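You operate a simulated robot arm through the tools that you are given. There is no shell and no other tool.

The job below is to be done with a simulated robot arm. You get a single attempt, and the scene is never put back.

## Task
Calibrate the meter on the black tile, measure the blue board and sort it by the gloss card.
Fine: long pass or hold tray; the meter goes back on its tile; leave the other boards.

Only the result counts: the job must be done as asked and must still hold three seconds after the hand-in. Knocking over, shifting, dropping, spilling or breaking anything else fails it.

## Robot
A 7-joint arm with a fingered hand, fixed in place. Base frame: the origin is on the floor under the middle of its stand, x ahead of it, y to its left, z up. Lengths are in mm, angles in degrees, forces in N, time in s.
It reaches about 1085 mm from its shoulder. Its first joint turns from -166.0 to 166.0 degrees. Payload 3.7 kg.
Tool frame: the origin (TCP) lies between the finger pads and is the grasp point; the fingertips stand 25 mm ahead of it; z points along the fingers, y is the line along which they close. The gripper opens to 88 mm; its body begins 29 mm behind the TCP. The gripper is a hand of 5 fingers: y runs from the thumb to the fingers, the wrist lies at [-13, -106, -174] in the tool frame, and closing takes about 1.5 s.
Orientation is told as [roll, pitch, yaw] about the base's x, y, z axes, in that order, counted from this pose: with the fingers straight down and the wrist toward the robot, the tool's x, y and z point along [0, 1, 0], [1, 0, 0] and [0, 0, -1] of the base frame.

## Interface
- The arm moves only by the tool arm_command. Its arguments are lists of equal length, an entry for each row: "dp": the shift along the tool's x, y, z in mm, a list of three; "dr": the turn, a rotation vector about the tool's x, y, z in degrees, a list of three. In form: {"dp": [[x, y, z], ...], "dr": [[ax, ay, az], ...]}. A call has 1 to 20 rows; each row shifts and turns the commanded pose from where the row before left it, along the tool's axes as they then stand. "claw" is the gripper command, from -1 (shut) to 1 (fully open), values between in proportion, set as the call begins (left out, the last holds). Each row takes 0.2 s and may step no farther than 50 mm and 8.6 degrees from the row before; otherwise, or with a gripper value out of range, the whole call is refused. A pose out of reach is approached as far as the arm can. The call stops where the force on the tool passes 40 N (or 10 N more than at its start, if that is more) or the arm is blocked; 0.2 s more then pass. The fingers move at their own pace (about 108 mm/s each) and stop on an object; they squeeze with about 33 N. The grip force told is the motor's: it shows also when the fingers shut on nothing. Time passes only in rows, and 0.2 s behind the last, so rows that do not move let the fingers close. The reply holds the time, the measured pose of the TCP, the force on the tool along the base axes, the opening and the grip force, in the units named above and with some noise, with the torque about the TCP (base axes, N m) and any sound that the robot's microphone picked up.
- Cameras (640 x 400 px; columns grow to the right, rows downward): "scene" is fixed at [221.3, 505.8, 1483.6]; the picture's right is [-0.78, -0.62, 0.00], its down [-0.23, 0.30, -0.93] and it looks along [0.58, -0.73, -0.38] (base axes); focal length 355 px, centre (320, 200). "wrist" rides on the gripper at [59, -79, -105] in the tool frame; the picture's right is [-0.73, 0.32, -0.61], its down [-0.62, -0.68, 0.38] and it looks along [-0.29, 0.66, 0.70] (tool axes); focal length 234 px, centre (320, 200). There is no depth. A picture from a camera that has moved, and an enlarged one, comes with that camera's place and axes in the base frame and with its lens. The place of the scene camera against the robot may be out by one fixed shift of up to 12 mm in any direction.
- snapshot(camera): a new picture of that camera. The clock stands still meanwhile.
- finger_targets(index, middle, ring, little, thumb_bend, thumb_turn): sets how far each is bent, from 0 (flat) to 100 (curled in); at 30 the hand is open as for a grip, at 70 the pads meet at the TCP. One left out holds its place. A second passes; each finger stops where it meets its share of the squeeze, and holds until it gets a number again. A gripper value or a shape takes the hand back. It gives what a move gives, with no picture; readings hold the bend of each and the force on index, middle, ring, little, thumb and palm. thumb_turn goes from beside the hand (0) to across from the fingers (100), as for a grip.
- grasp_type(shape): the hand has 5 fingers and takes this shape, open, in about a second: jaw (thumb against the fingers, like two jaws); tri (thumb and two fingers); tip (a fingertip pinch); poke (one finger out to press); point (the index stretched); flat (the hand flat); cup (the hand cupped); fist (a fist). The gripper value then closes the fingers along that shape, each until it touches; the sizes above hold for jaw. It gives what a move gives, with no picture.
- enlarge(camera, box): a new picture of the part [left, top, right, bottom] of that camera's present view, enlarged. The clock stands still meanwhile.
- close_job(): hands the job in; it is judged then, once.

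Places have to be worked out from the pictures, the camera data and where the tool is seen. Open the gripper and draw the arm clear of the work before you hand the job in, unless the task says otherwise.

The tools are called as name(argument=value, ...) on one line, values as JSON. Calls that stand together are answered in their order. arm_command: Moves the arm, as the interface text tells. Its arguments: {"type":"object","properties":{"dp":{"type":"array","items":{"type":"array","items":{"type":"number"}}},"dr":{"type":"array","items":{"type":"array","items":{"type":"number"}}},"claw":{"type":"number"}},"required":["dp","dr"]} The other tools are called the same way: grasp_type (shape) gives the hand a shape; finger_targets (index, middle, ring, little, thumb_bend, thumb_turn) moves the fingers one by one; snapshot (camera) takes a picture; enlarge (camera, box) takes an enlarged picture of a part of a camera's view; close_job () hands the job in.

At the start:

```text
clock: 0.0
tool_pos: [474.2, 33.2, 1298.6]
tool_rot: [0.0, -0.1, 0.0]
contact_force: [-0.2, 0.4, 0.1]
wrist_torque: [-0.03, 0.0, 0.02]
finger_gap: 87.5
gripper_force: 0.0
shape: jaw
bend: [30.0, 30.0, 30.0, 30.0, 30.0, 98.0]
finger forces: [0.0, 0.0, 0.0, 0.1, 0.1, 0.0]
```

scene: 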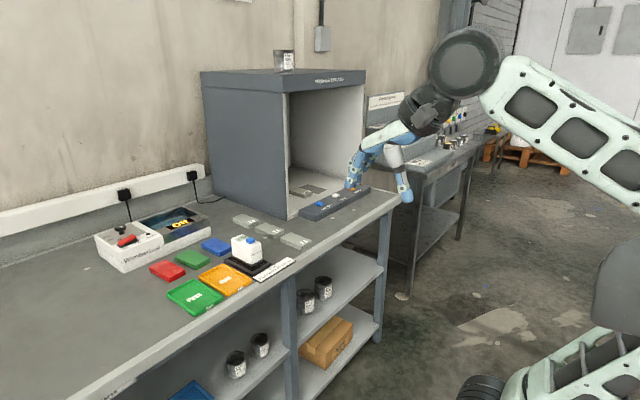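
wrist: 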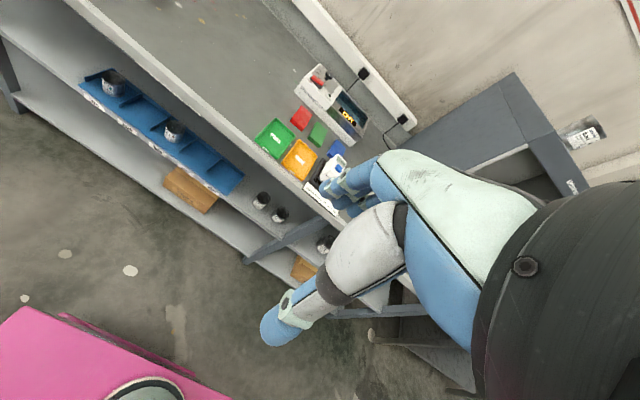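

I begin by looking more closely at the bench area where the meter, boards, trays and card seem to be.

enlarge(camera="scene", box=[140, 200, 320, 320])

enlarge(camera="wrist", box=[240, 60, 400, 220])

enlarge(camera="scene", box=[220, 150, 420, 280])

```text
3.33 times, centred on (230, 260) of scene
camera zoom: at [221.3, 505.8, 1483.6], right [-0.78, -0.62, 0.0], down [-0.23, 0.3, -0.93], along [0.58, -0.73, -0.38], focal length 1182 px, centre (620, 0)
```

zoom: 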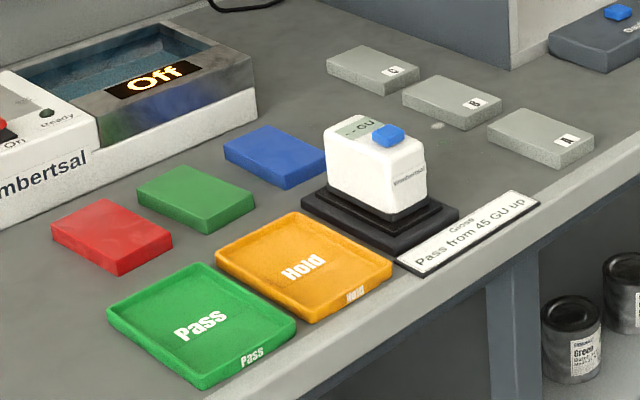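

```text
2.50 times, centred on (320, 140) of wrist
camera zoom: at [395.4, 92.3, 1403.6], right [0.32, -0.73, 0.61], down [-0.68, -0.62, -0.38], along [0.66, -0.29, -0.7], focal length 585 px, centre (320, 350)
```

zoom: 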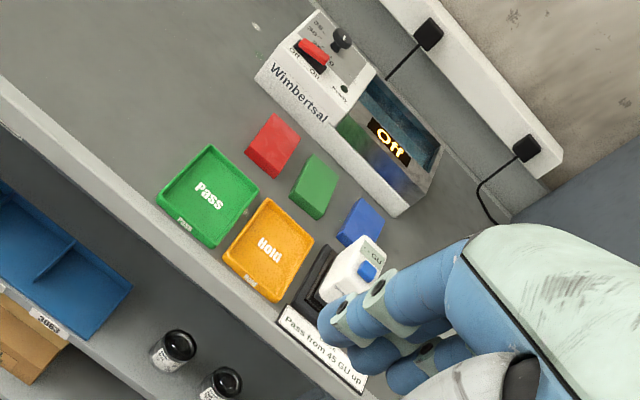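

```text
3.08 times, centred on (320, 215) of scene
camera zoom: at [221.3, 505.8, 1483.6], right [-0.78, -0.62, 0.0], down [-0.23, 0.3, -0.93], along [0.58, -0.73, -0.38], focal length 1091 px, centre (320, 154)
```

zoom: 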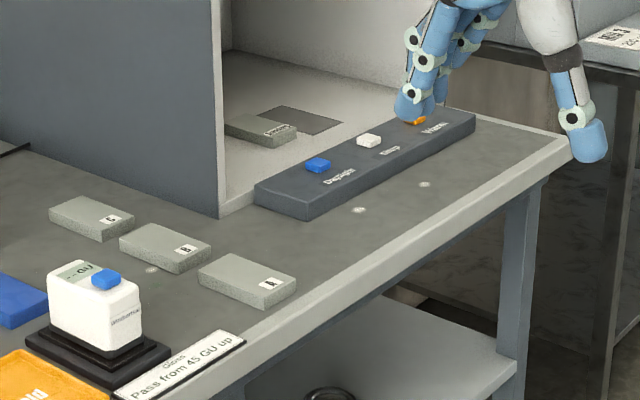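

The meter (white box, blue button) seems to sit on its black tile near (980, -109), with the button top near z 955 and the bench near z 865. I'll move closer, slightly to the right, so the wrist camera can see the objects beside the hand.

arm_command(dp=[[-18.3, 28.6, 19.9], [-18.3, 28.6, 19.9], [-18.3, 28.6, 19.9], [-18.3, 28.6, 19.9], [-18.3, 28.6, 19.9], [-18.3, 28.6, 19.9], [-18.3, 28.6, 19.9], [-18.3, 28.6, 19.9], [-18.3, 28.6, 19.9], [-18.3, 28.6, 19.9]], dr=[[0, 0, 0], [0, 0, 0], [0, 0, 0], [0, 0, 0], [0, 0, 0], [0, 0, 0], [0, 0, 0], [0, 0, 0], [0, 0, 0], [0, 0, 0]])

snapshot(camera="wrist")

snapshot(camera="scene")

```text
clock: 2.2
tool_pos: [761.4, -148.4, 1099.4]
tool_rot: [0.0, -0.1, 0.0]
contact_force: [0.0, -0.5, -0.7]
wrist_torque: [-0.01, 0.01, 0.01]
finger_gap: 87.9
gripper_force: 0.0
shape: jaw
bend: [30.0, 30.0, 30.0, 30.0, 30.0, 98.0]
finger forces: [0.1, 0.1, 0.2, 0.0, 0.1, 0.0]
```

```text
taken
camera wrist: at [681.7, -89.6, 1205.5], right [0.32, -0.73, 0.61], down [-0.68, -0.62, -0.38], along [0.66, -0.29, -0.7], focal length 234 px, centre (320, 200)
```

wrist: 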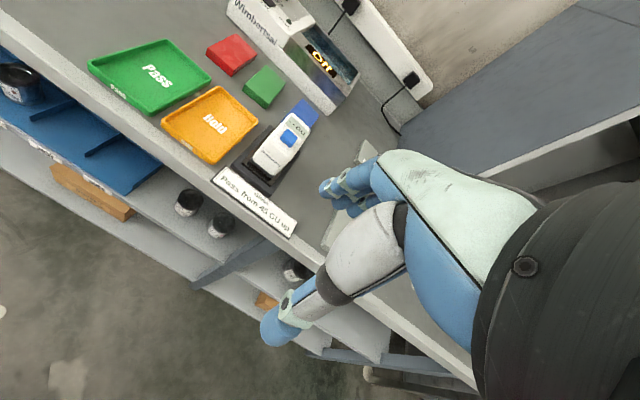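

```text
taken
```

scene: 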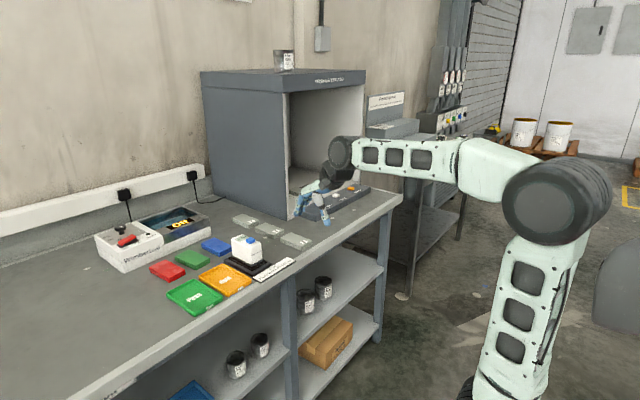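

Now a close-up of the meter region from the wrist camera for accurate positions.

enlarge(camera="wrist", box=[200, 80, 360, 240])

enlarge(camera="wrist", box=[80, 20, 240, 180])

enlarge(camera="scene", box=[190, 210, 310, 300])

```text
2.50 times, centred on (280, 160) of wrist
camera zoom: at [681.7, -89.6, 1205.5], right [0.32, -0.73, 0.61], down [-0.68, -0.62, -0.38], along [0.66, -0.29, -0.7], focal length 585 px, centre (420, 300)
```

zoom: 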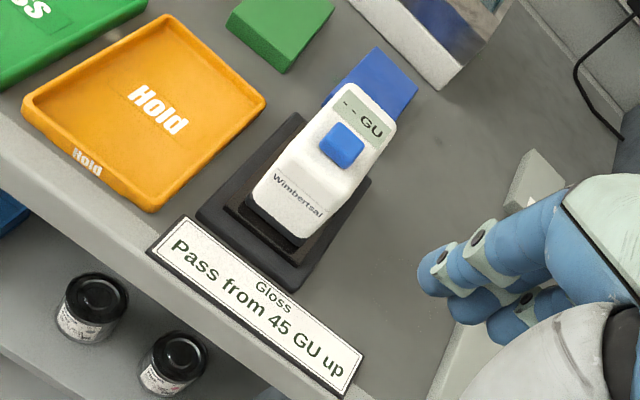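

```text
2.50 times, centred on (160, 100) of wrist
camera zoom: at [681.7, -89.6, 1205.5], right [0.32, -0.73, 0.61], down [-0.68, -0.62, -0.38], along [0.66, -0.29, -0.7], focal length 585 px, centre (720, 450)
```

zoom: 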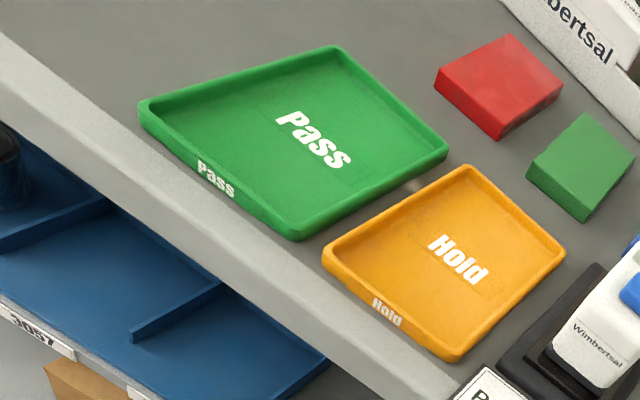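

```text
4.44 times, centred on (250, 255) of scene
camera zoom: at [221.3, 505.8, 1483.6], right [-0.78, -0.62, 0.0], down [-0.23, 0.3, -0.93], along [0.58, -0.73, -0.38], focal length 1576 px, centre (631, -44)
```

zoom: 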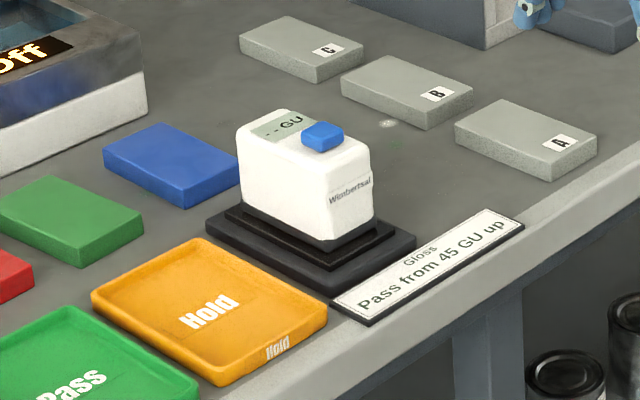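

Triangulation of both wrist views puts the button near (954, -100, 974) and the tray floor near z 885 (scene camera offset about -9, -5, 0). I take finer enlargements of the meter and the boards to get exact outlines.

enlarge(camera="wrist", box=[240, 90, 330, 180])

enlarge(camera="wrist", box=[210, 140, 310, 240])

enlarge(camera="scene", box=[200, 225, 280, 285])

```text
4.44 times, centred on (285, 135) of wrist
camera zoom: at [681.7, -89.6, 1205.5], right [0.32, -0.73, 0.61], down [-0.68, -0.62, -0.38], along [0.66, -0.29, -0.7], focal length 1041 px, centre (476, 489)
```

zoom: 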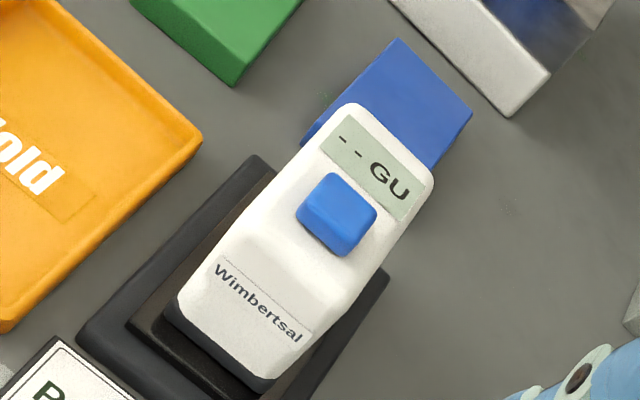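

```text
4.00 times, centred on (260, 190) of wrist
camera zoom: at [681.7, -89.6, 1205.5], right [0.32, -0.73, 0.61], down [-0.68, -0.62, -0.38], along [0.66, -0.29, -0.7], focal length 937 px, centre (560, 240)
```

zoom: 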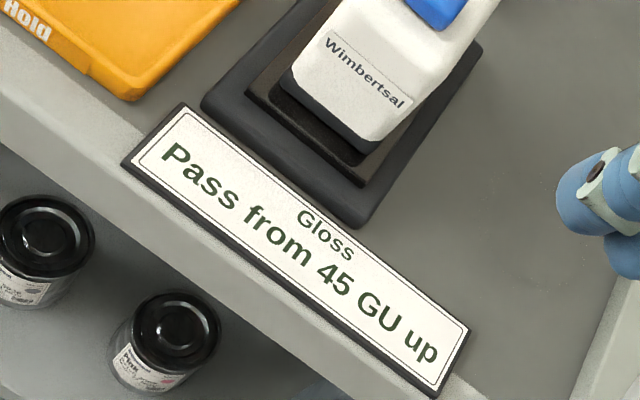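

```text
6.67 times, centred on (240, 255) of scene
camera zoom: at [221.3, 505.8, 1483.6], right [-0.78, -0.62, 0.0], down [-0.23, 0.3, -0.93], along [0.58, -0.73, -0.38], focal length 2364 px, centre (853, -167)
```

zoom: 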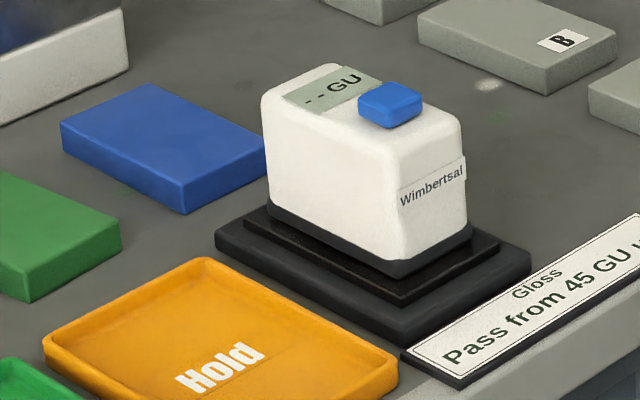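

The meter's footprint looks like x 934–1028, y -82…-125, aligned with the bench, with its button top at about (952, -100, 978). The blue board is about x 1085–1186, y -74…-126, top z 893. I'll take the poke shape now to see where the pressing fingertip stands in the tool frame.

grasp_type(shape="poke")

snapshot(camera="wrist")

enlarge(camera="scene", box=[280, 130, 420, 240])

```text
clock: 3.1
tool_pos: [761.9, -148.2, 1098.8]
tool_rot: [-0.1, 0.0, 0.0]
contact_force: [-0.7, -0.3, -0.3]
wrist_torque: [0.0, -0.01, -0.03]
finger_gap: 0.0
gripper_force: 0.1
shape: poke
bend: [70.0, 70.0, 99.0, 99.0, 100.0, 100.0]
finger forces: [0.0, 0.0, 0.1, 0.1, 0.0, 0.0]
```

```text
taken
camera wrist: at [681.9, -89.2, 1205.3], right [0.32, -0.73, 0.61], down [-0.68, -0.62, -0.38], along [0.66, -0.29, -0.7], focal length 234 px, centre (320, 200)
```

wrist: 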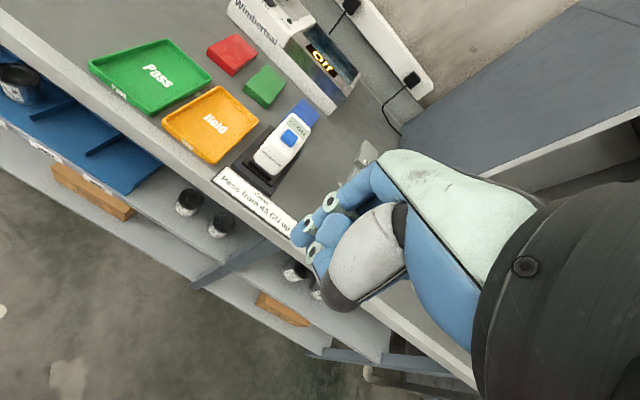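

```text
3.64 times, centred on (350, 185) of scene
camera zoom: at [221.3, 505.8, 1483.6], right [-0.78, -0.62, 0.0], down [-0.23, 0.3, -0.93], along [0.58, -0.73, -0.38], focal length 1290 px, centre (211, 254)
```

zoom: 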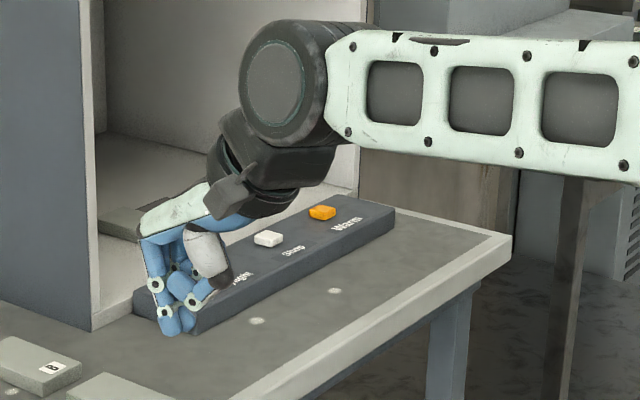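

enlarge(camera="wrist", box=[270, 150, 410, 290])

enlarge(camera="scene", box=[295, 175, 355, 230])

```text
2.86 times, centred on (340, 220) of wrist
camera zoom: at [681.9, -89.2, 1205.3], right [0.32, -0.73, 0.61], down [-0.68, -0.62, -0.38], along [0.66, -0.29, -0.7], focal length 669 px, centre (263, 143)
```

zoom: 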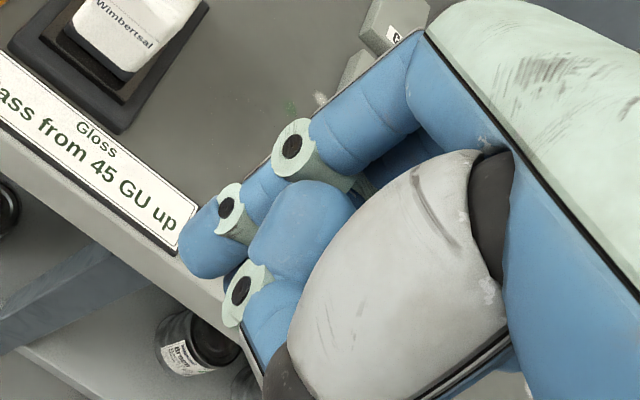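

```text
7.27 times, centred on (325, 202) of scene
camera zoom: at [221.3, 505.8, 1483.6], right [-0.78, -0.62, 0.0], down [-0.23, 0.3, -0.93], along [0.58, -0.73, -0.38], focal length 2579 px, centre (284, 182)
```

zoom: 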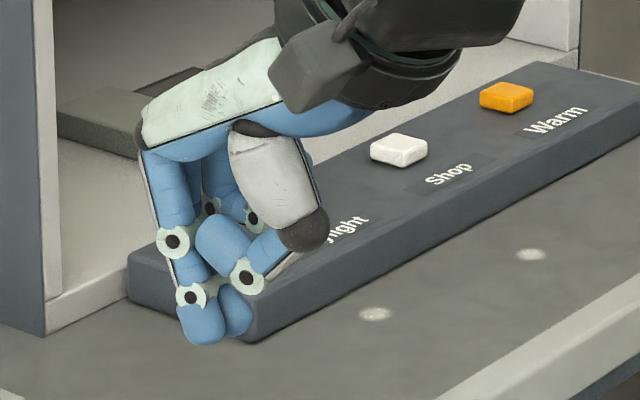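

In poke the index and middle are both at 70, with tips near the TCP line (index about 7–8 mm toward tool +x). I'll curl the middle too so only the index stands out, and look again.

finger_targets(middle=100)

enlarge(camera="wrist", box=[270, 150, 410, 290])

enlarge(camera="scene", box=[295, 175, 355, 230])

```text
clock: 4.1
tool_pos: [761.5, -147.4, 1098.5]
tool_rot: [0.0, 0.0, 0.0]
contact_force: [-0.3, 0.2, -0.6]
wrist_torque: [0.0, 0.02, -0.01]
finger_gap: 22.7
gripper_force: 0.0
shape: fingers
bend: [70.0, 100.0, 99.0, 99.0, 100.0, 100.0]
finger forces: [0.1, 0.0, 0.0, 0.0, 0.0, 0.0]
```

```text
2.86 times, centred on (340, 220) of wrist
camera zoom: at [682.0, -89.3, 1205.1], right [0.32, -0.73, 0.61], down [-0.68, -0.62, -0.38], along [0.66, -0.29, -0.7], focal length 669 px, centre (263, 143)
```

zoom: 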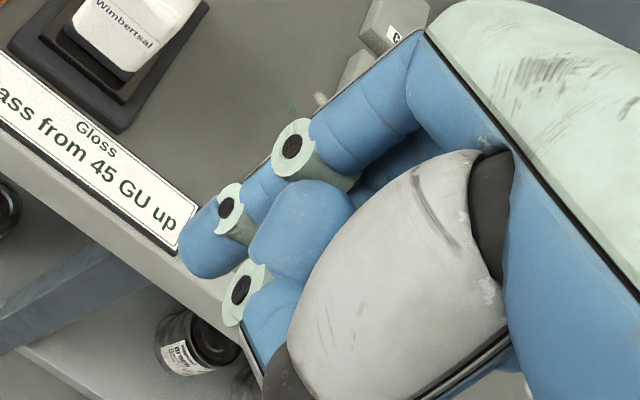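

```text
7.27 times, centred on (325, 202) of scene
camera zoom: at [221.3, 505.8, 1483.6], right [-0.78, -0.62, 0.0], down [-0.23, 0.3, -0.93], along [0.58, -0.73, -0.38], focal length 2579 px, centre (284, 182)
```

zoom: 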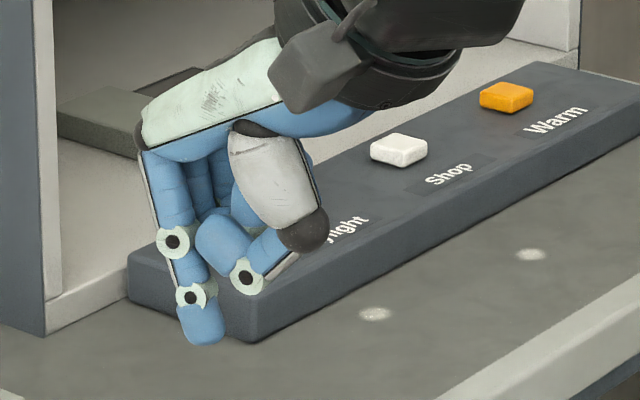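

Only the index tip now stands out, at about the TCP line 25 mm ahead. I'll move it above the button (tip about 30 mm over it) and check alignment with both cameras.

arm_command(dp=[[8.9, 38.1, 0], [8.9, 38.1, 0], [8.9, 38.1, 0], [8.9, 38.1, 0], [8.9, 38.1, 0], [0, 0, 21], [0, 0, 21], [0, 0, 21], [0, 0, 0]], dr=[[0, 0, 0], [0, 0, 0], [0, 0, 0], [0, 0, 0], [0, 0, 0], [0, 0, 0], [0, 0, 0], [0, 0, 0], [0, 0, 0]])

enlarge(camera="scene", box=[200, 190, 300, 270])

enlarge(camera="wrist", box=[220, 140, 380, 280])

```text
clock: 6.1
tool_pos: [952.2, -103.8, 1034.9]
tool_rot: [0.0, 0.0, 0.0]
contact_force: [-0.4, 0.0, -0.2]
wrist_torque: [0.01, 0.01, 0.0]
finger_gap: 22.8
gripper_force: 0.0
shape: fingers
bend: [70.0, 100.0, 99.0, 99.0, 100.0, 100.0]
finger forces: [0.0, 0.0, 0.0, 0.0, 0.0, 0.0]
```

```text
5.00 times, centred on (250, 230) of scene
camera zoom: at [221.3, 505.8, 1483.6], right [-0.78, -0.62, 0.0], down [-0.23, 0.3, -0.93], along [0.58, -0.73, -0.38], focal length 1773 px, centre (670, 50)
```

zoom: 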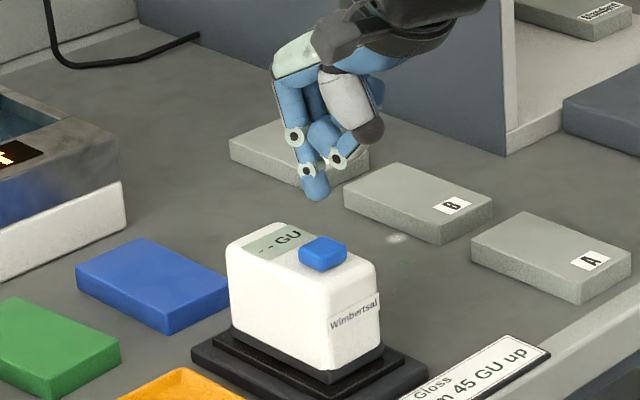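

```text
2.86 times, centred on (300, 210) of wrist
camera zoom: at [872.1, -45.5, 1140.5], right [0.32, -0.73, 0.61], down [-0.68, -0.62, -0.38], along [0.66, -0.29, -0.7], focal length 669 px, centre (377, 171)
```

zoom: 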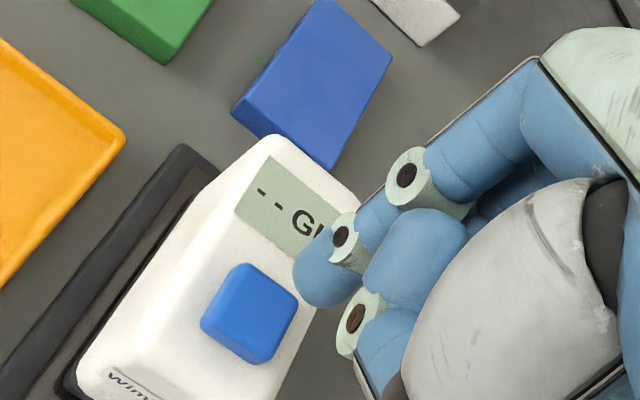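

Both views put the tip nearly over the button (perhaps 2 mm short in x). I'll go down most of the gap and then creep.

arm_command(dp=[[0, 2, 7], [0, 0, 7], [0, 0, 7], [0, 0, 4], [0, 0, 2], [0, 0, 0]], dr=[[0, 0, 0], [0, 0, 0], [0, 0, 0], [0, 0, 0], [0, 0, 0], [0, 0, 0]])

enlarge(camera="scene", box=[220, 200, 280, 260])

enlarge(camera="wrist", box=[220, 160, 360, 300])

```text
clock: 7.5
tool_pos: [953.1, -105.5, 1007.4]
tool_rot: [0.0, 0.0, -0.1]
contact_force: [0.0, 0.5, -0.1]
wrist_torque: [0.01, 0.01, 0.0]
finger_gap: 22.5
gripper_force: 0.1
shape: fingers
bend: [70.0, 100.0, 99.0, 99.0, 100.0, 100.0]
finger forces: [0.0, 0.0, 0.0, 0.1, 0.0, 0.0]
```

```text
6.67 times, centred on (250, 230) of scene
camera zoom: at [221.3, 505.8, 1483.6], right [-0.78, -0.62, 0.0], down [-0.23, 0.3, -0.93], along [0.58, -0.73, -0.38], focal length 2364 px, centre (787, 0)
```

zoom: 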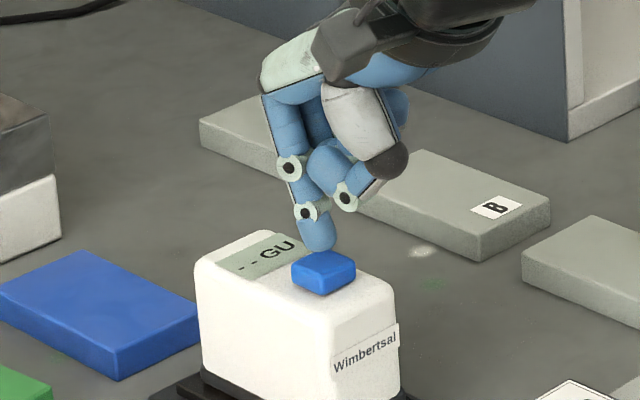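

```text
2.86 times, centred on (290, 230) of wrist
camera zoom: at [874.3, -46.7, 1114.2], right [0.32, -0.73, 0.61], down [-0.68, -0.62, -0.38], along [0.66, -0.29, -0.7], focal length 669 px, centre (406, 114)
```

zoom: 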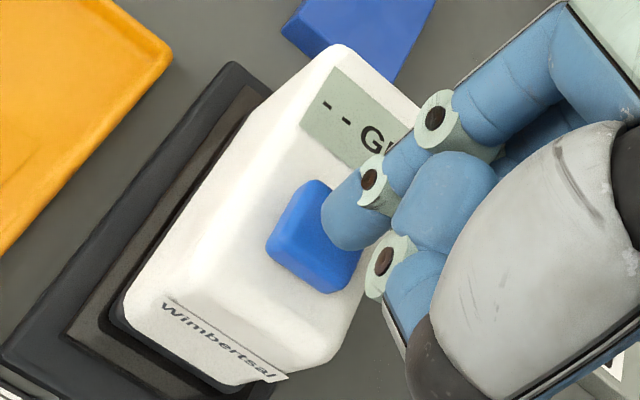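

The tip is a few mm above the button and slightly toward -y. I'll shift 3 mm in +y and creep down watching the force and sound.

arm_command(dp=[[3, 0, 0], [0, 0, 1.5], [0, 0, 1.5], [0, 0, 1.5], [0, 0, 0]], dr=[[0, 0, 0], [0, 0, 0], [0, 0, 0], [0, 0, 0], [0, 0, 0]])

```text
clock: 8.7
tool_pos: [953.1, -101.3, 1003.3]
tool_rot: [0.1, 0.0, 0.1]
contact_force: [0.1, 0.4, 0.4]
wrist_torque: [-0.02, -0.01, -0.01]
finger_gap: 22.7
gripper_force: 0.0
shape: fingers
bend: [70.0, 100.0, 99.0, 99.0, 100.0, 100.0]
finger forces: [0.0, 0.0, 0.1, 0.1, 0.1, 0.0]
```

No contact yet at tip height about 978; continuing down in 1 mm steps.

arm_command(dp=[[0, 0, 1], [0, 0, 1], [0, 0, 1], [0, 0, 0]], dr=[[0, 0, 0], [0, 0, 0], [0, 0, 0], [0, 0, 0]])

enlarge(camera="scene", box=[220, 200, 280, 260])

```text
clock: 9.7
tool_pos: [953.3, -101.4, 1001.8]
tool_rot: [0.0, 0.0, -0.1]
contact_force: [-0.9, -0.1, -0.3]
wrist_torque: [-0.02, -0.01, 0.04]
finger_gap: 22.8
gripper_force: 0.0
shape: fingers
bend: [70.0, 100.0, 99.0, 99.0, 100.0, 100.0]
finger forces: [0.1, 0.0, 0.0, 0.1, 0.0, 0.0]
```

```text
6.67 times, centred on (250, 230) of scene
camera zoom: at [221.3, 505.8, 1483.6], right [-0.78, -0.62, 0.0], down [-0.23, 0.3, -0.93], along [0.58, -0.73, -0.38], focal length 2364 px, centre (787, 0)
```

zoom: 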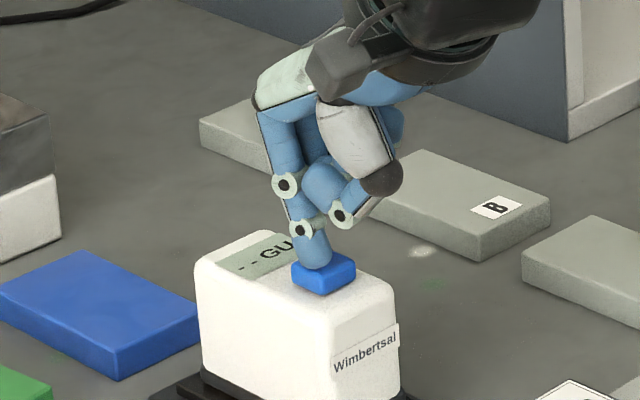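

The fingertip appears to be right at the button's top. Continue down gently.

arm_command(dp=[[0, 0, 1], [0, 0, 1], [0, 0, 1], [0, 0, 0]], dr=[[0, 0, 0], [0, 0, 0], [0, 0, 0], [0, 0, 0]])

enlarge(camera="scene", box=[220, 200, 280, 260])

enlarge(camera="wrist", box=[220, 160, 360, 300])

```text
clock: 10.7
tool_pos: [953.2, -101.4, 997.8]
tool_rot: [-0.1, 0.0, -0.1]
contact_force: [0.5, -0.2, 0.3]
wrist_torque: [-0.01, -0.02, 0.0]
finger_gap: 22.4
gripper_force: 0.8
shape: fingers
bend: [70.0, 100.0, 99.0, 99.0, 100.0, 100.0]
finger forces: [0.7, 0.0, 0.0, 0.1, 0.0, 0.0]
```

```text
6.67 times, centred on (250, 230) of scene
camera zoom: at [221.3, 505.8, 1483.6], right [-0.78, -0.62, 0.0], down [-0.23, 0.3, -0.93], along [0.58, -0.73, -0.38], focal length 2364 px, centre (787, 0)
```

zoom: 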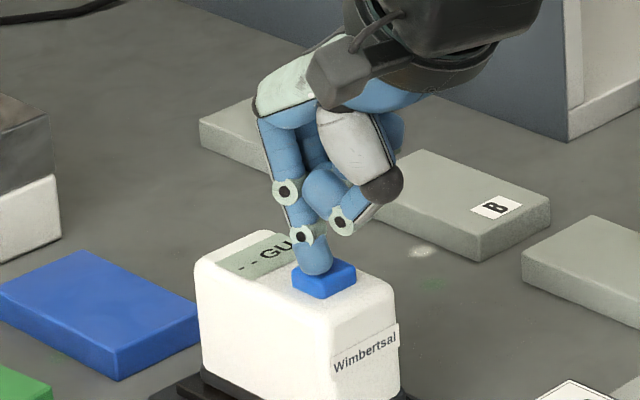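

```text
2.86 times, centred on (290, 230) of wrist
camera zoom: at [874.2, -42.9, 1104.2], right [0.32, -0.73, 0.61], down [-0.68, -0.62, -0.38], along [0.66, -0.29, -0.7], focal length 669 px, centre (406, 114)
```

zoom: 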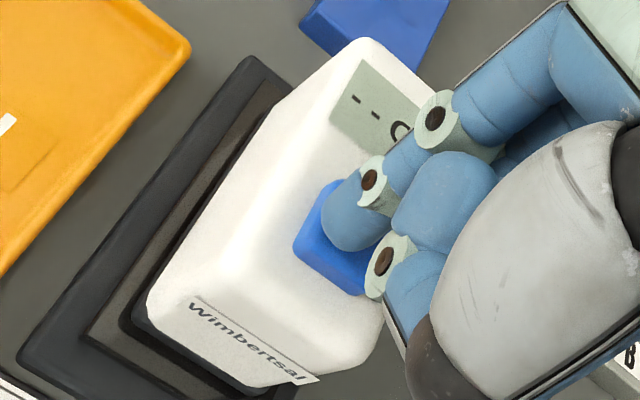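

First contact: index force 0.7 N with the tip on the button. Pressing further in 1 mm steps.

arm_command(dp=[[0, 0, 1], [0, 0, 1], [0, 0, 1], [0, 0, 0]], dr=[[0, 0, 0], [0, 0, 0], [0, 0, 0], [0, 0, 0]])

enlarge(camera="scene", box=[220, 200, 280, 260])

```text
clock: 11.7
tool_pos: [953.2, -102.0, 995.7]
tool_rot: [0.0, 0.0, -0.1]
contact_force: [-0.1, 0.3, 1.6]
wrist_torque: [0.04, -0.02, -0.01]
finger_gap: 22.5
gripper_force: 1.2
shape: fingers
bend: [70.0, 100.0, 99.0, 99.0, 100.0, 100.0]
finger forces: [2.0, 0.0, 0.0, 0.0, 0.0, 0.0]
heard: click
```

```text
6.67 times, centred on (250, 230) of scene
camera zoom: at [221.3, 505.8, 1483.6], right [-0.78, -0.62, 0.0], down [-0.23, 0.3, -0.93], along [0.58, -0.73, -0.38], focal length 2364 px, centre (787, 0)
```

zoom: 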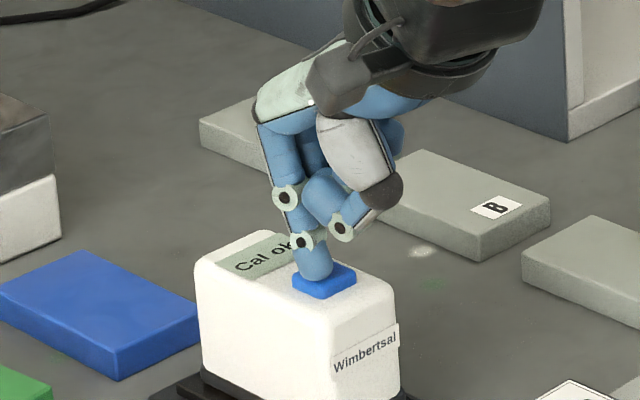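

The display reads "Cal ok" after the click, so calibration is done. Now I lift straight off, back away a bit, then open to jaw and turn the hand 90° so it can close across the meter's narrow width (y).

arm_command(dp=[[0, 0, -15], [0, 0, -30], [0, 0, -35], [0, 0, -35], [0, -25, -35], [0, -25, -10], [0, -25, 0], [0, -25, 0]], dr=[[0, 0, 0], [0, 0, 0], [0, 0, 0], [0, 0, 0], [0, 0, 0], [0, 0, 0], [0, 0, 0], [0, 0, 0]])

grasp_type(shape="jaw")

arm_command(dp=[[0, 0, 0], [0, 0, 0], [0, 0, 0], [0, 0, 0], [0, 0, 0], [0, 0, 0]], dr=[[0, 0, -8], [0, 0, -8], [0, 0, -8], [0, 0, -8], [0, 0, -8], [0, 0, -8]])

```text
clock: 13.5
tool_pos: [855.1, -100.0, 1156.2]
tool_rot: [0.0, 0.0, -0.1]
contact_force: [-0.7, 0.1, 0.3]
wrist_torque: [0.01, 0.03, -0.01]
finger_gap: 22.6
gripper_force: 0.0
shape: fingers
bend: [70.0, 100.0, 99.0, 99.0, 100.0, 100.0]
finger forces: [0.0, 0.0, 0.0, 0.0, 0.0, 0.0]
```

```text
clock: 14.4
tool_pos: [855.4, -100.5, 1155.4]
tool_rot: [0.0, 0.0, 0.0]
contact_force: [0.2, 0.3, 0.8]
wrist_torque: [0.0, 0.0, 0.03]
finger_gap: 87.9
gripper_force: 0.0
shape: jaw
bend: [30.0, 30.0, 30.0, 30.0, 30.0, 98.0]
finger forces: [0.0, 0.1, 0.1, 0.0, 0.0, 0.1]
```

```text
clock: 15.8
tool_pos: [852.3, -100.7, 1155.8]
tool_rot: [-0.1, -0.1, 48.2]
contact_force: [0.5, 0.0, 0.5]
wrist_torque: [0.02, -0.03, -0.02]
finger_gap: 87.7
gripper_force: 0.1
shape: jaw
bend: [30.0, 30.0, 30.0, 30.0, 30.0, 98.0]
finger forces: [0.1, 0.1, 0.1, 0.0, 0.0, 0.0]
```

Yaw is +48° as intended; continuing to +90°.

arm_command(dp=[[0, 0, 0], [0, 0, 0], [0, 0, 0], [0, 0, 0], [0, 0, 0], [0, 0, 0]], dr=[[0, 0, -7], [0, 0, -7], [0, 0, -7], [0, 0, -7], [0, 0, -7], [0, 0, -7]])

snapshot(camera="wrist")

snapshot(camera="scene")

```text
clock: 17.2
tool_pos: [852.8, -102.9, 1155.2]
tool_rot: [0.1, 0.1, 90.1]
contact_force: [0.4, 0.6, 0.7]
wrist_torque: [0.0, -0.02, -0.03]
finger_gap: 87.7
gripper_force: 0.0
shape: jaw
bend: [30.0, 30.0, 30.0, 30.0, 30.0, 98.0]
finger forces: [0.0, 0.1, 0.0, 0.0, 0.0, 0.1]
```

```text
taken
camera wrist: at [794.0, -181.1, 1261.2], right [0.73, 0.32, 0.61], down [0.63, -0.68, -0.38], along [0.29, 0.66, -0.7], focal length 234 px, centre (320, 200)
```

wrist: 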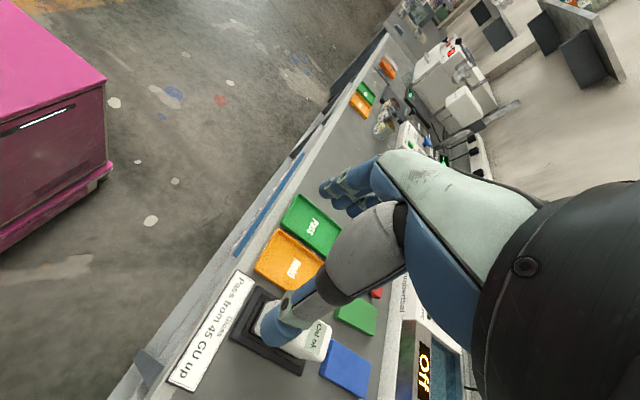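

```text
taken
```

scene: 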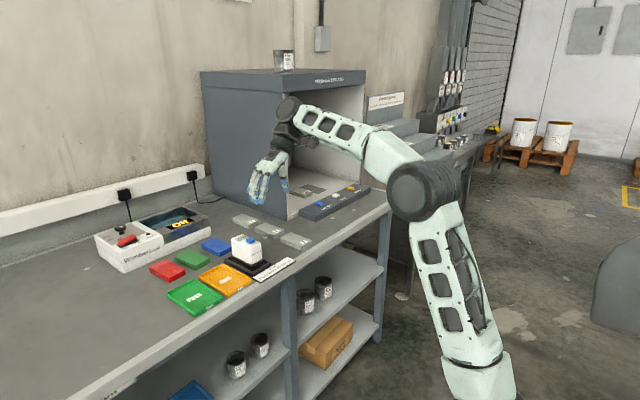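

The hand is at yaw +90°, and the display still shows "Cal ok". Now I tilt the hand about 40° so the fingers point forward-down (for extra reach), then check finger layout.

arm_command(dp=[[0, 0, 0], [0, 0, 0], [0, 0, 0], [0, 0, 0], [0, 0, 0]], dr=[[0, -8, 0], [0, -8, 0], [0, -8, 0], [0, -8, 0], [0, -8, 0]])

snapshot(camera="wrist")

enlarge(camera="scene", box=[190, 110, 350, 290])

```text
clock: 18.4
tool_pos: [853.6, -102.1, 1154.4]
tool_rot: [-40.1, 0.1, 90.1]
contact_force: [0.5, 0.4, 0.2]
wrist_torque: [0.0, 0.02, 0.01]
finger_gap: 87.6
gripper_force: 0.0
shape: jaw
bend: [30.0, 30.0, 30.0, 30.0, 30.0, 98.0]
finger forces: [0.0, 0.0, 0.0, 0.1, 0.1, 0.0]
```

```text
taken
camera wrist: at [740.3, -180.5, 1198.6], right [0.16, 0.32, 0.93], down [0.72, -0.68, 0.11], along [0.67, 0.66, -0.35], focal length 234 px, centre (320, 200)
```

wrist: 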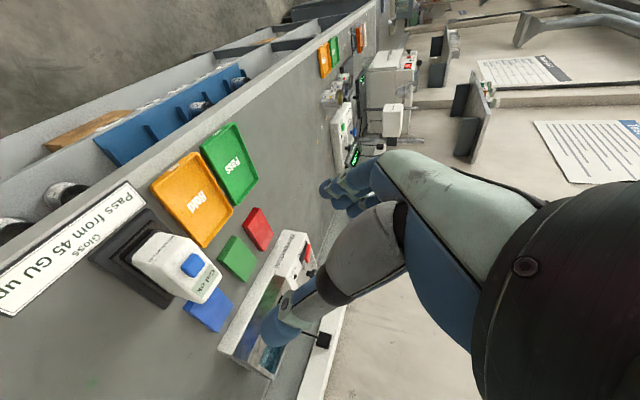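

```text
2.22 times, centred on (270, 200) of scene
camera zoom: at [221.3, 505.8, 1483.6], right [-0.78, -0.62, 0.0], down [-0.23, 0.3, -0.93], along [0.58, -0.73, -0.38], focal length 788 px, centre (431, 200)
```

zoom: 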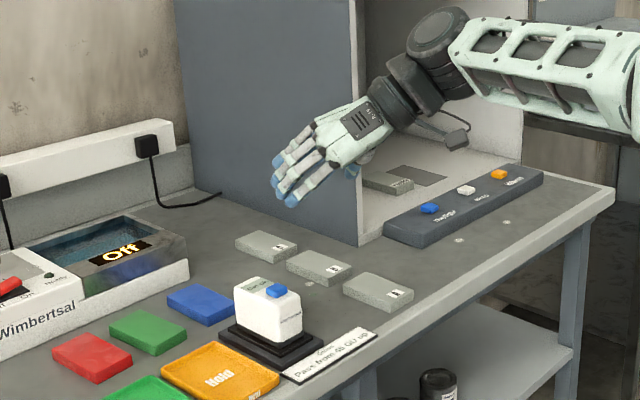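

The fingers point forward-down with the index lowest and the thumb on the -y side. Before gripping anything, I test whether this tilted pose reaches over the blue board, staying well above everything.

arm_command(dp=[[-22, 0.3, 39], [-22, 0.3, 39], [-22, 0.3, 39], [-22, 0.3, 39], [-22, 0.3, 39], [-22, 0.3, 39], [0, 0, 0]], dr=[[0, 0, 0], [0, 0, 0], [0, 0, 0], [0, 0, 0], [0, 0, 0], [0, 0, 0], [0, 0, 0]])

snapshot(camera="scene")

snapshot(camera="wrist")

```text
clock: 20.0
tool_pos: [1104.9, -101.3, 1060.6]
tool_rot: [-40.0, 0.0, 89.9]
contact_force: [-0.1, -0.7, 0.5]
wrist_torque: [0.0, -0.01, -0.01]
finger_gap: 88.1
gripper_force: 0.0
shape: jaw
bend: [30.0, 30.0, 30.0, 30.0, 30.0, 98.0]
finger forces: [0.0, 0.1, 0.0, 0.0, 0.0, 0.0]
```

```text
taken
```

scene: 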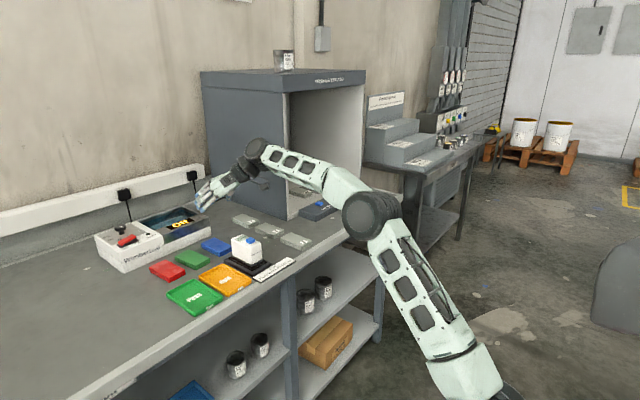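

```text
taken
camera wrist: at [992.3, -179.3, 1103.8], right [0.17, 0.32, 0.93], down [0.72, -0.68, 0.11], along [0.67, 0.66, -0.35], focal length 234 px, centre (320, 200)
```

wrist: 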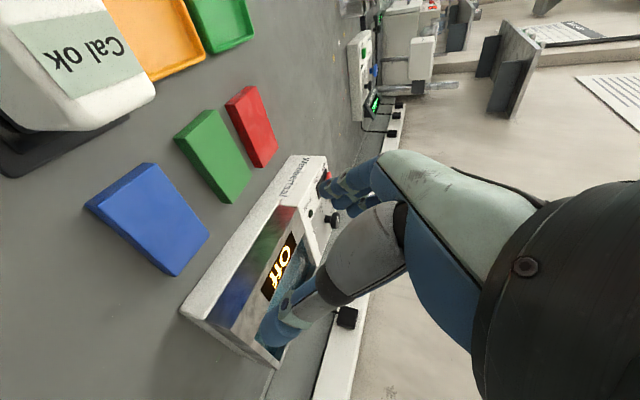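

The pose reaches fine there. I use this close view to pin down the blue board's corners and the meter's far end.

enlarge(camera="wrist", box=[60, 100, 260, 300])

enlarge(camera="scene", box=[180, 160, 280, 260])

```text
2.00 times, centred on (160, 200) of wrist
camera zoom: at [992.3, -179.3, 1103.8], right [0.17, 0.32, 0.93], down [0.72, -0.68, 0.11], along [0.67, 0.66, -0.35], focal length 468 px, centre (640, 200)
```

zoom: 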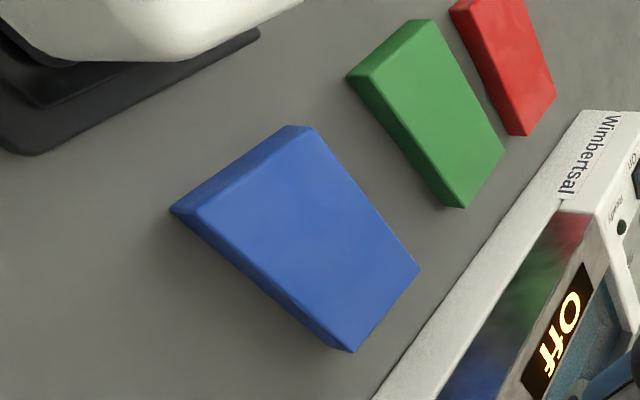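

```text
4.00 times, centred on (230, 210) of scene
camera zoom: at [221.3, 505.8, 1483.6], right [-0.78, -0.62, 0.0], down [-0.23, 0.3, -0.93], along [0.58, -0.73, -0.38], focal length 1418 px, centre (680, 160)
```

zoom: 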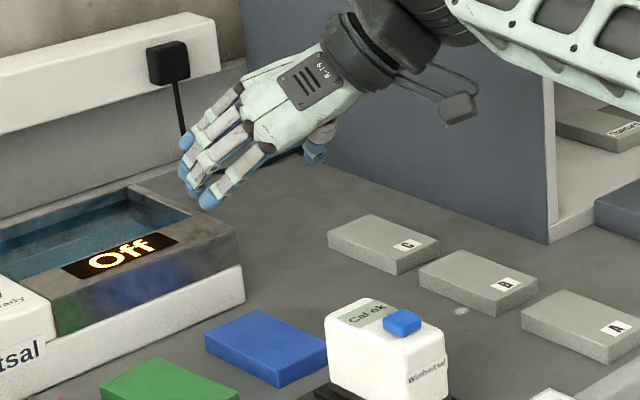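

Blue board centre is about (1134, -97), 100 × 50. I'll reduce the tilt to 30° (better finger coverage of the meter) and bring the hand back above the meter for a check.

arm_command(dp=[[0, 0, 0], [0, 0, 0], [34.6, 0.3, -20], [34.6, 0.3, -20], [34.6, 0.3, -20], [34.6, 0.3, -20], [0, 0, 0]], dr=[[0, 5, 0], [0, 5, 0], [0, 0, 0], [0, 0, 0], [0, 0, 0], [0, 0, 0], [0, 0, 0]])

enlarge(camera="scene", box=[190, 160, 310, 280])

snapshot(camera="wrist")

```text
clock: 21.6
tool_pos: [944.2, -96.3, 1058.3]
tool_rot: [-29.9, 0.0, 90.1]
contact_force: [0.2, -0.8, 0.1]
wrist_torque: [0.0, -0.01, 0.0]
finger_gap: 87.8
gripper_force: 0.1
shape: jaw
bend: [30.0, 30.0, 30.0, 30.0, 30.0, 98.0]
finger forces: [0.0, 0.1, 0.1, 0.1, 0.0, 0.1]
```

```text
3.33 times, centred on (250, 220) of scene
camera zoom: at [221.3, 505.8, 1483.6], right [-0.78, -0.62, 0.0], down [-0.23, 0.3, -0.93], along [0.58, -0.73, -0.38], focal length 1182 px, centre (553, 133)
```

zoom: 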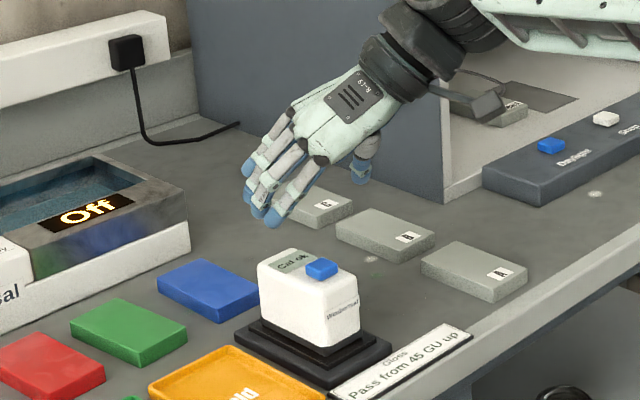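

```text
taken
camera wrist: at [841.5, -175.1, 1122.4], right [0.32, 0.32, 0.89], down [0.73, -0.68, -0.02], along [0.6, 0.66, -0.46], focal length 234 px, centre (320, 200)
```

wrist: 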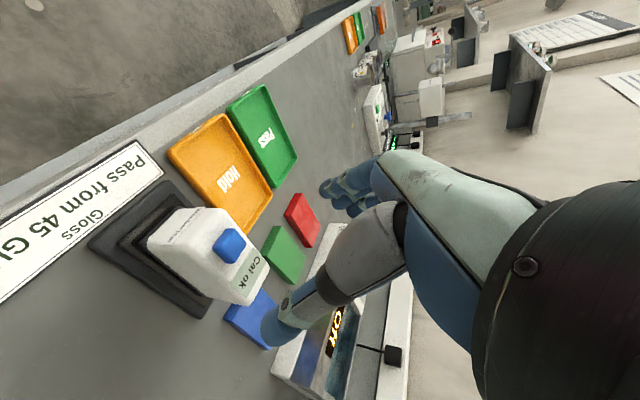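

enlarge(camera="wrist", box=[80, 170, 290, 330])

```text
2.50 times, centred on (185, 250) of wrist
camera zoom: at [841.5, -175.1, 1122.4], right [0.32, 0.32, 0.89], down [0.73, -0.68, -0.02], along [0.6, 0.66, -0.46], focal length 585 px, centre (658, 75)
```

zoom: 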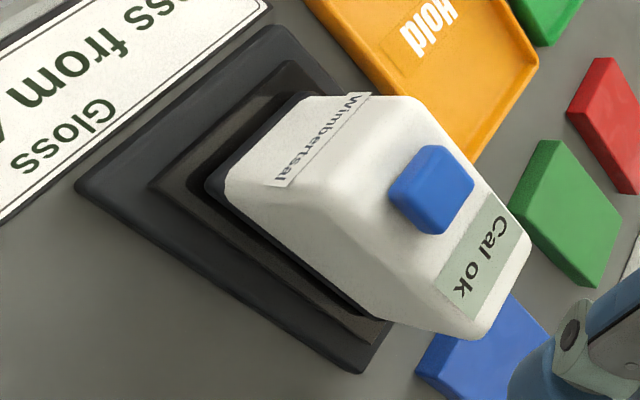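

The meter footprint refines to x 938–1025, y -74…-121 (centre ≈ (981, -98)), top ≈ 964. I descend most of the way with the hand open and check.

arm_command(dp=[[10, 0, 17.32], [10, 0, 17.32], [10, 0, 17.32], [10, 0, 17.32], [0, 0, 0]], dr=[[0, 0, 0], [0, 0, 0], [0, 0, 0], [0, 0, 0], [0, 0, 0]])

enlarge(camera="scene", box=[200, 180, 300, 280])

snapshot(camera="wrist")

```text
clock: 22.8
tool_pos: [946.1, -96.4, 981.6]
tool_rot: [-30.0, -0.1, 89.9]
contact_force: [0.3, 1.2, 0.5]
wrist_torque: [-0.01, -0.01, 0.0]
finger_gap: 87.8
gripper_force: 0.1
shape: jaw
bend: [30.0, 30.0, 30.0, 30.0, 30.0, 98.0]
finger forces: [0.0, 0.0, 0.0, 0.0, 0.1, 0.0]
```

```text
4.00 times, centred on (250, 230) of scene
camera zoom: at [221.3, 505.8, 1483.6], right [-0.78, -0.62, 0.0], down [-0.23, 0.3, -0.93], along [0.58, -0.73, -0.38], focal length 1418 px, centre (600, 80)
```

zoom: 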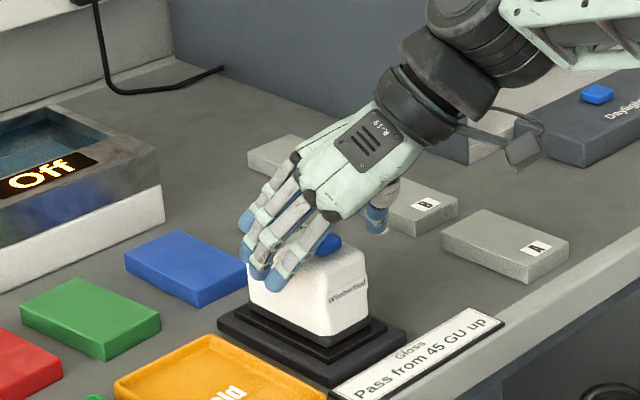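

```text
taken
camera wrist: at [841.2, -176.1, 1044.1], right [0.32, 0.32, 0.89], down [0.73, -0.68, -0.02], along [0.6, 0.66, -0.46], focal length 234 px, centre (320, 200)
```

wrist: 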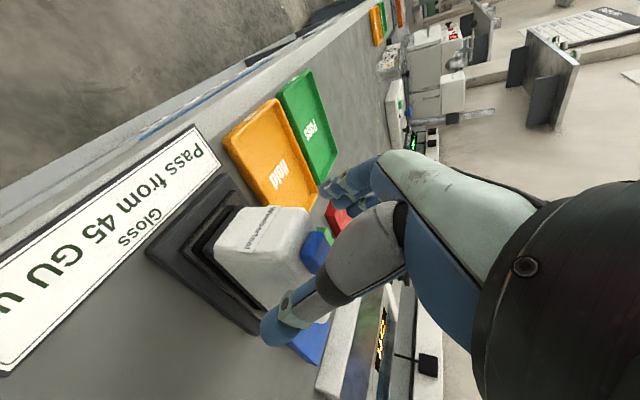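

enlarge(camera="wrist", box=[200, 150, 420, 370])

enlarge(camera="scene", box=[225, 205, 305, 275])

```text
1.82 times, centred on (310, 260) of wrist
camera zoom: at [841.2, -176.1, 1044.1], right [0.32, 0.32, 0.89], down [0.73, -0.68, -0.02], along [0.6, 0.66, -0.46], focal length 426 px, centre (338, 91)
```

zoom: 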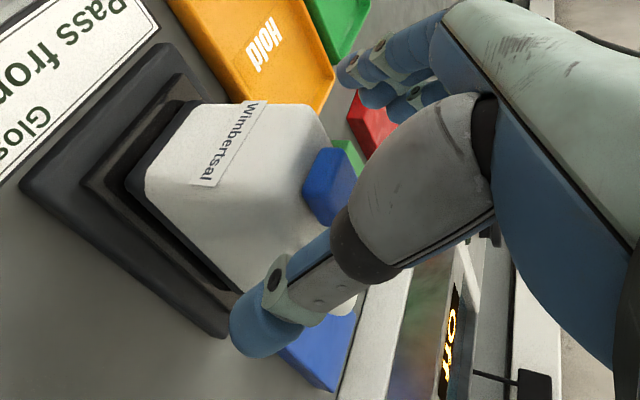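

```text
5.71 times, centred on (265, 240) of scene
camera zoom: at [221.3, 505.8, 1483.6], right [-0.78, -0.62, 0.0], down [-0.23, 0.3, -0.93], along [0.58, -0.73, -0.38], focal length 2026 px, centre (634, -29)
```

zoom: 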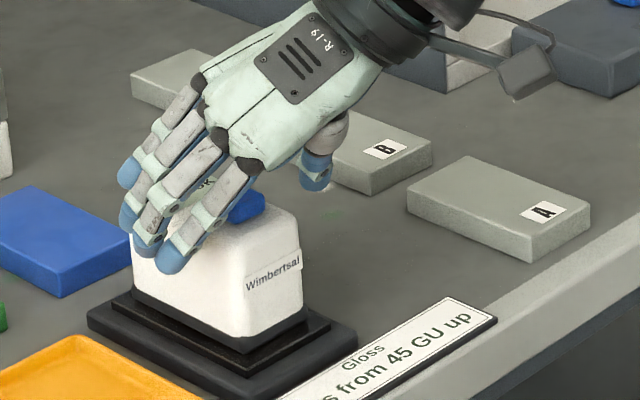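

The fingers and thumb straddle the meter with the palm well above the button. I lower another 24 mm in small steps, watching the palm force.

arm_command(dp=[[2.5, 0, 4.33], [2.5, 0, 4.33], [2.5, 0, 4.33], [2.5, 0, 4.33], [2, 0, 3.46], [0, 0, 0]], dr=[[0, 0, 0], [0, 0, 0], [0, 0, 0], [0, 0, 0], [0, 0, 0], [0, 0, 0]])

enlarge(camera="wrist", box=[200, 150, 420, 370])

enlarge(camera="scene", box=[225, 205, 305, 275])

```text
clock: 24.2
tool_pos: [944.8, -98.4, 956.8]
tool_rot: [-30.1, 0.0, 90.0]
contact_force: [-0.9, 0.3, -0.1]
wrist_torque: [-0.01, -0.05, -0.03]
finger_gap: 88.0
gripper_force: 0.0
shape: jaw
bend: [30.0, 30.0, 30.0, 30.0, 30.0, 98.0]
finger forces: [0.1, 0.0, 0.0, 0.0, 0.0, 0.0]
```

```text
1.82 times, centred on (310, 260) of wrist
camera zoom: at [841.2, -177.8, 1019.8], right [0.32, 0.32, 0.89], down [0.73, -0.68, -0.02], along [0.6, 0.66, -0.46], focal length 426 px, centre (338, 91)
```

zoom: 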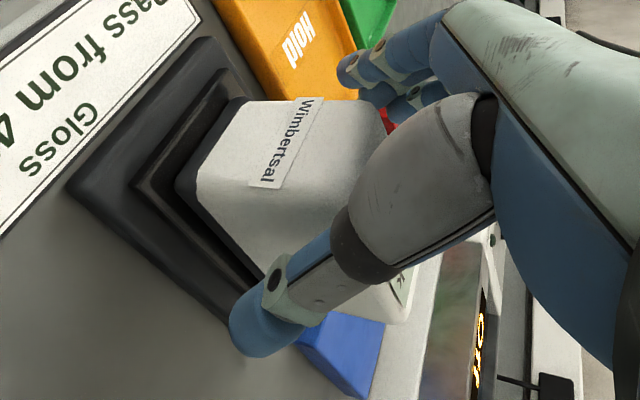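

```text
5.71 times, centred on (265, 240) of scene
camera zoom: at [221.3, 505.8, 1483.6], right [-0.78, -0.62, 0.0], down [-0.23, 0.3, -0.93], along [0.58, -0.73, -0.38], focal length 2026 px, centre (634, -29)
```

zoom: 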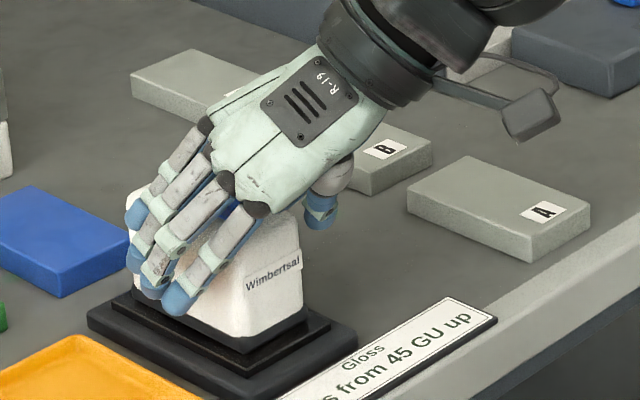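

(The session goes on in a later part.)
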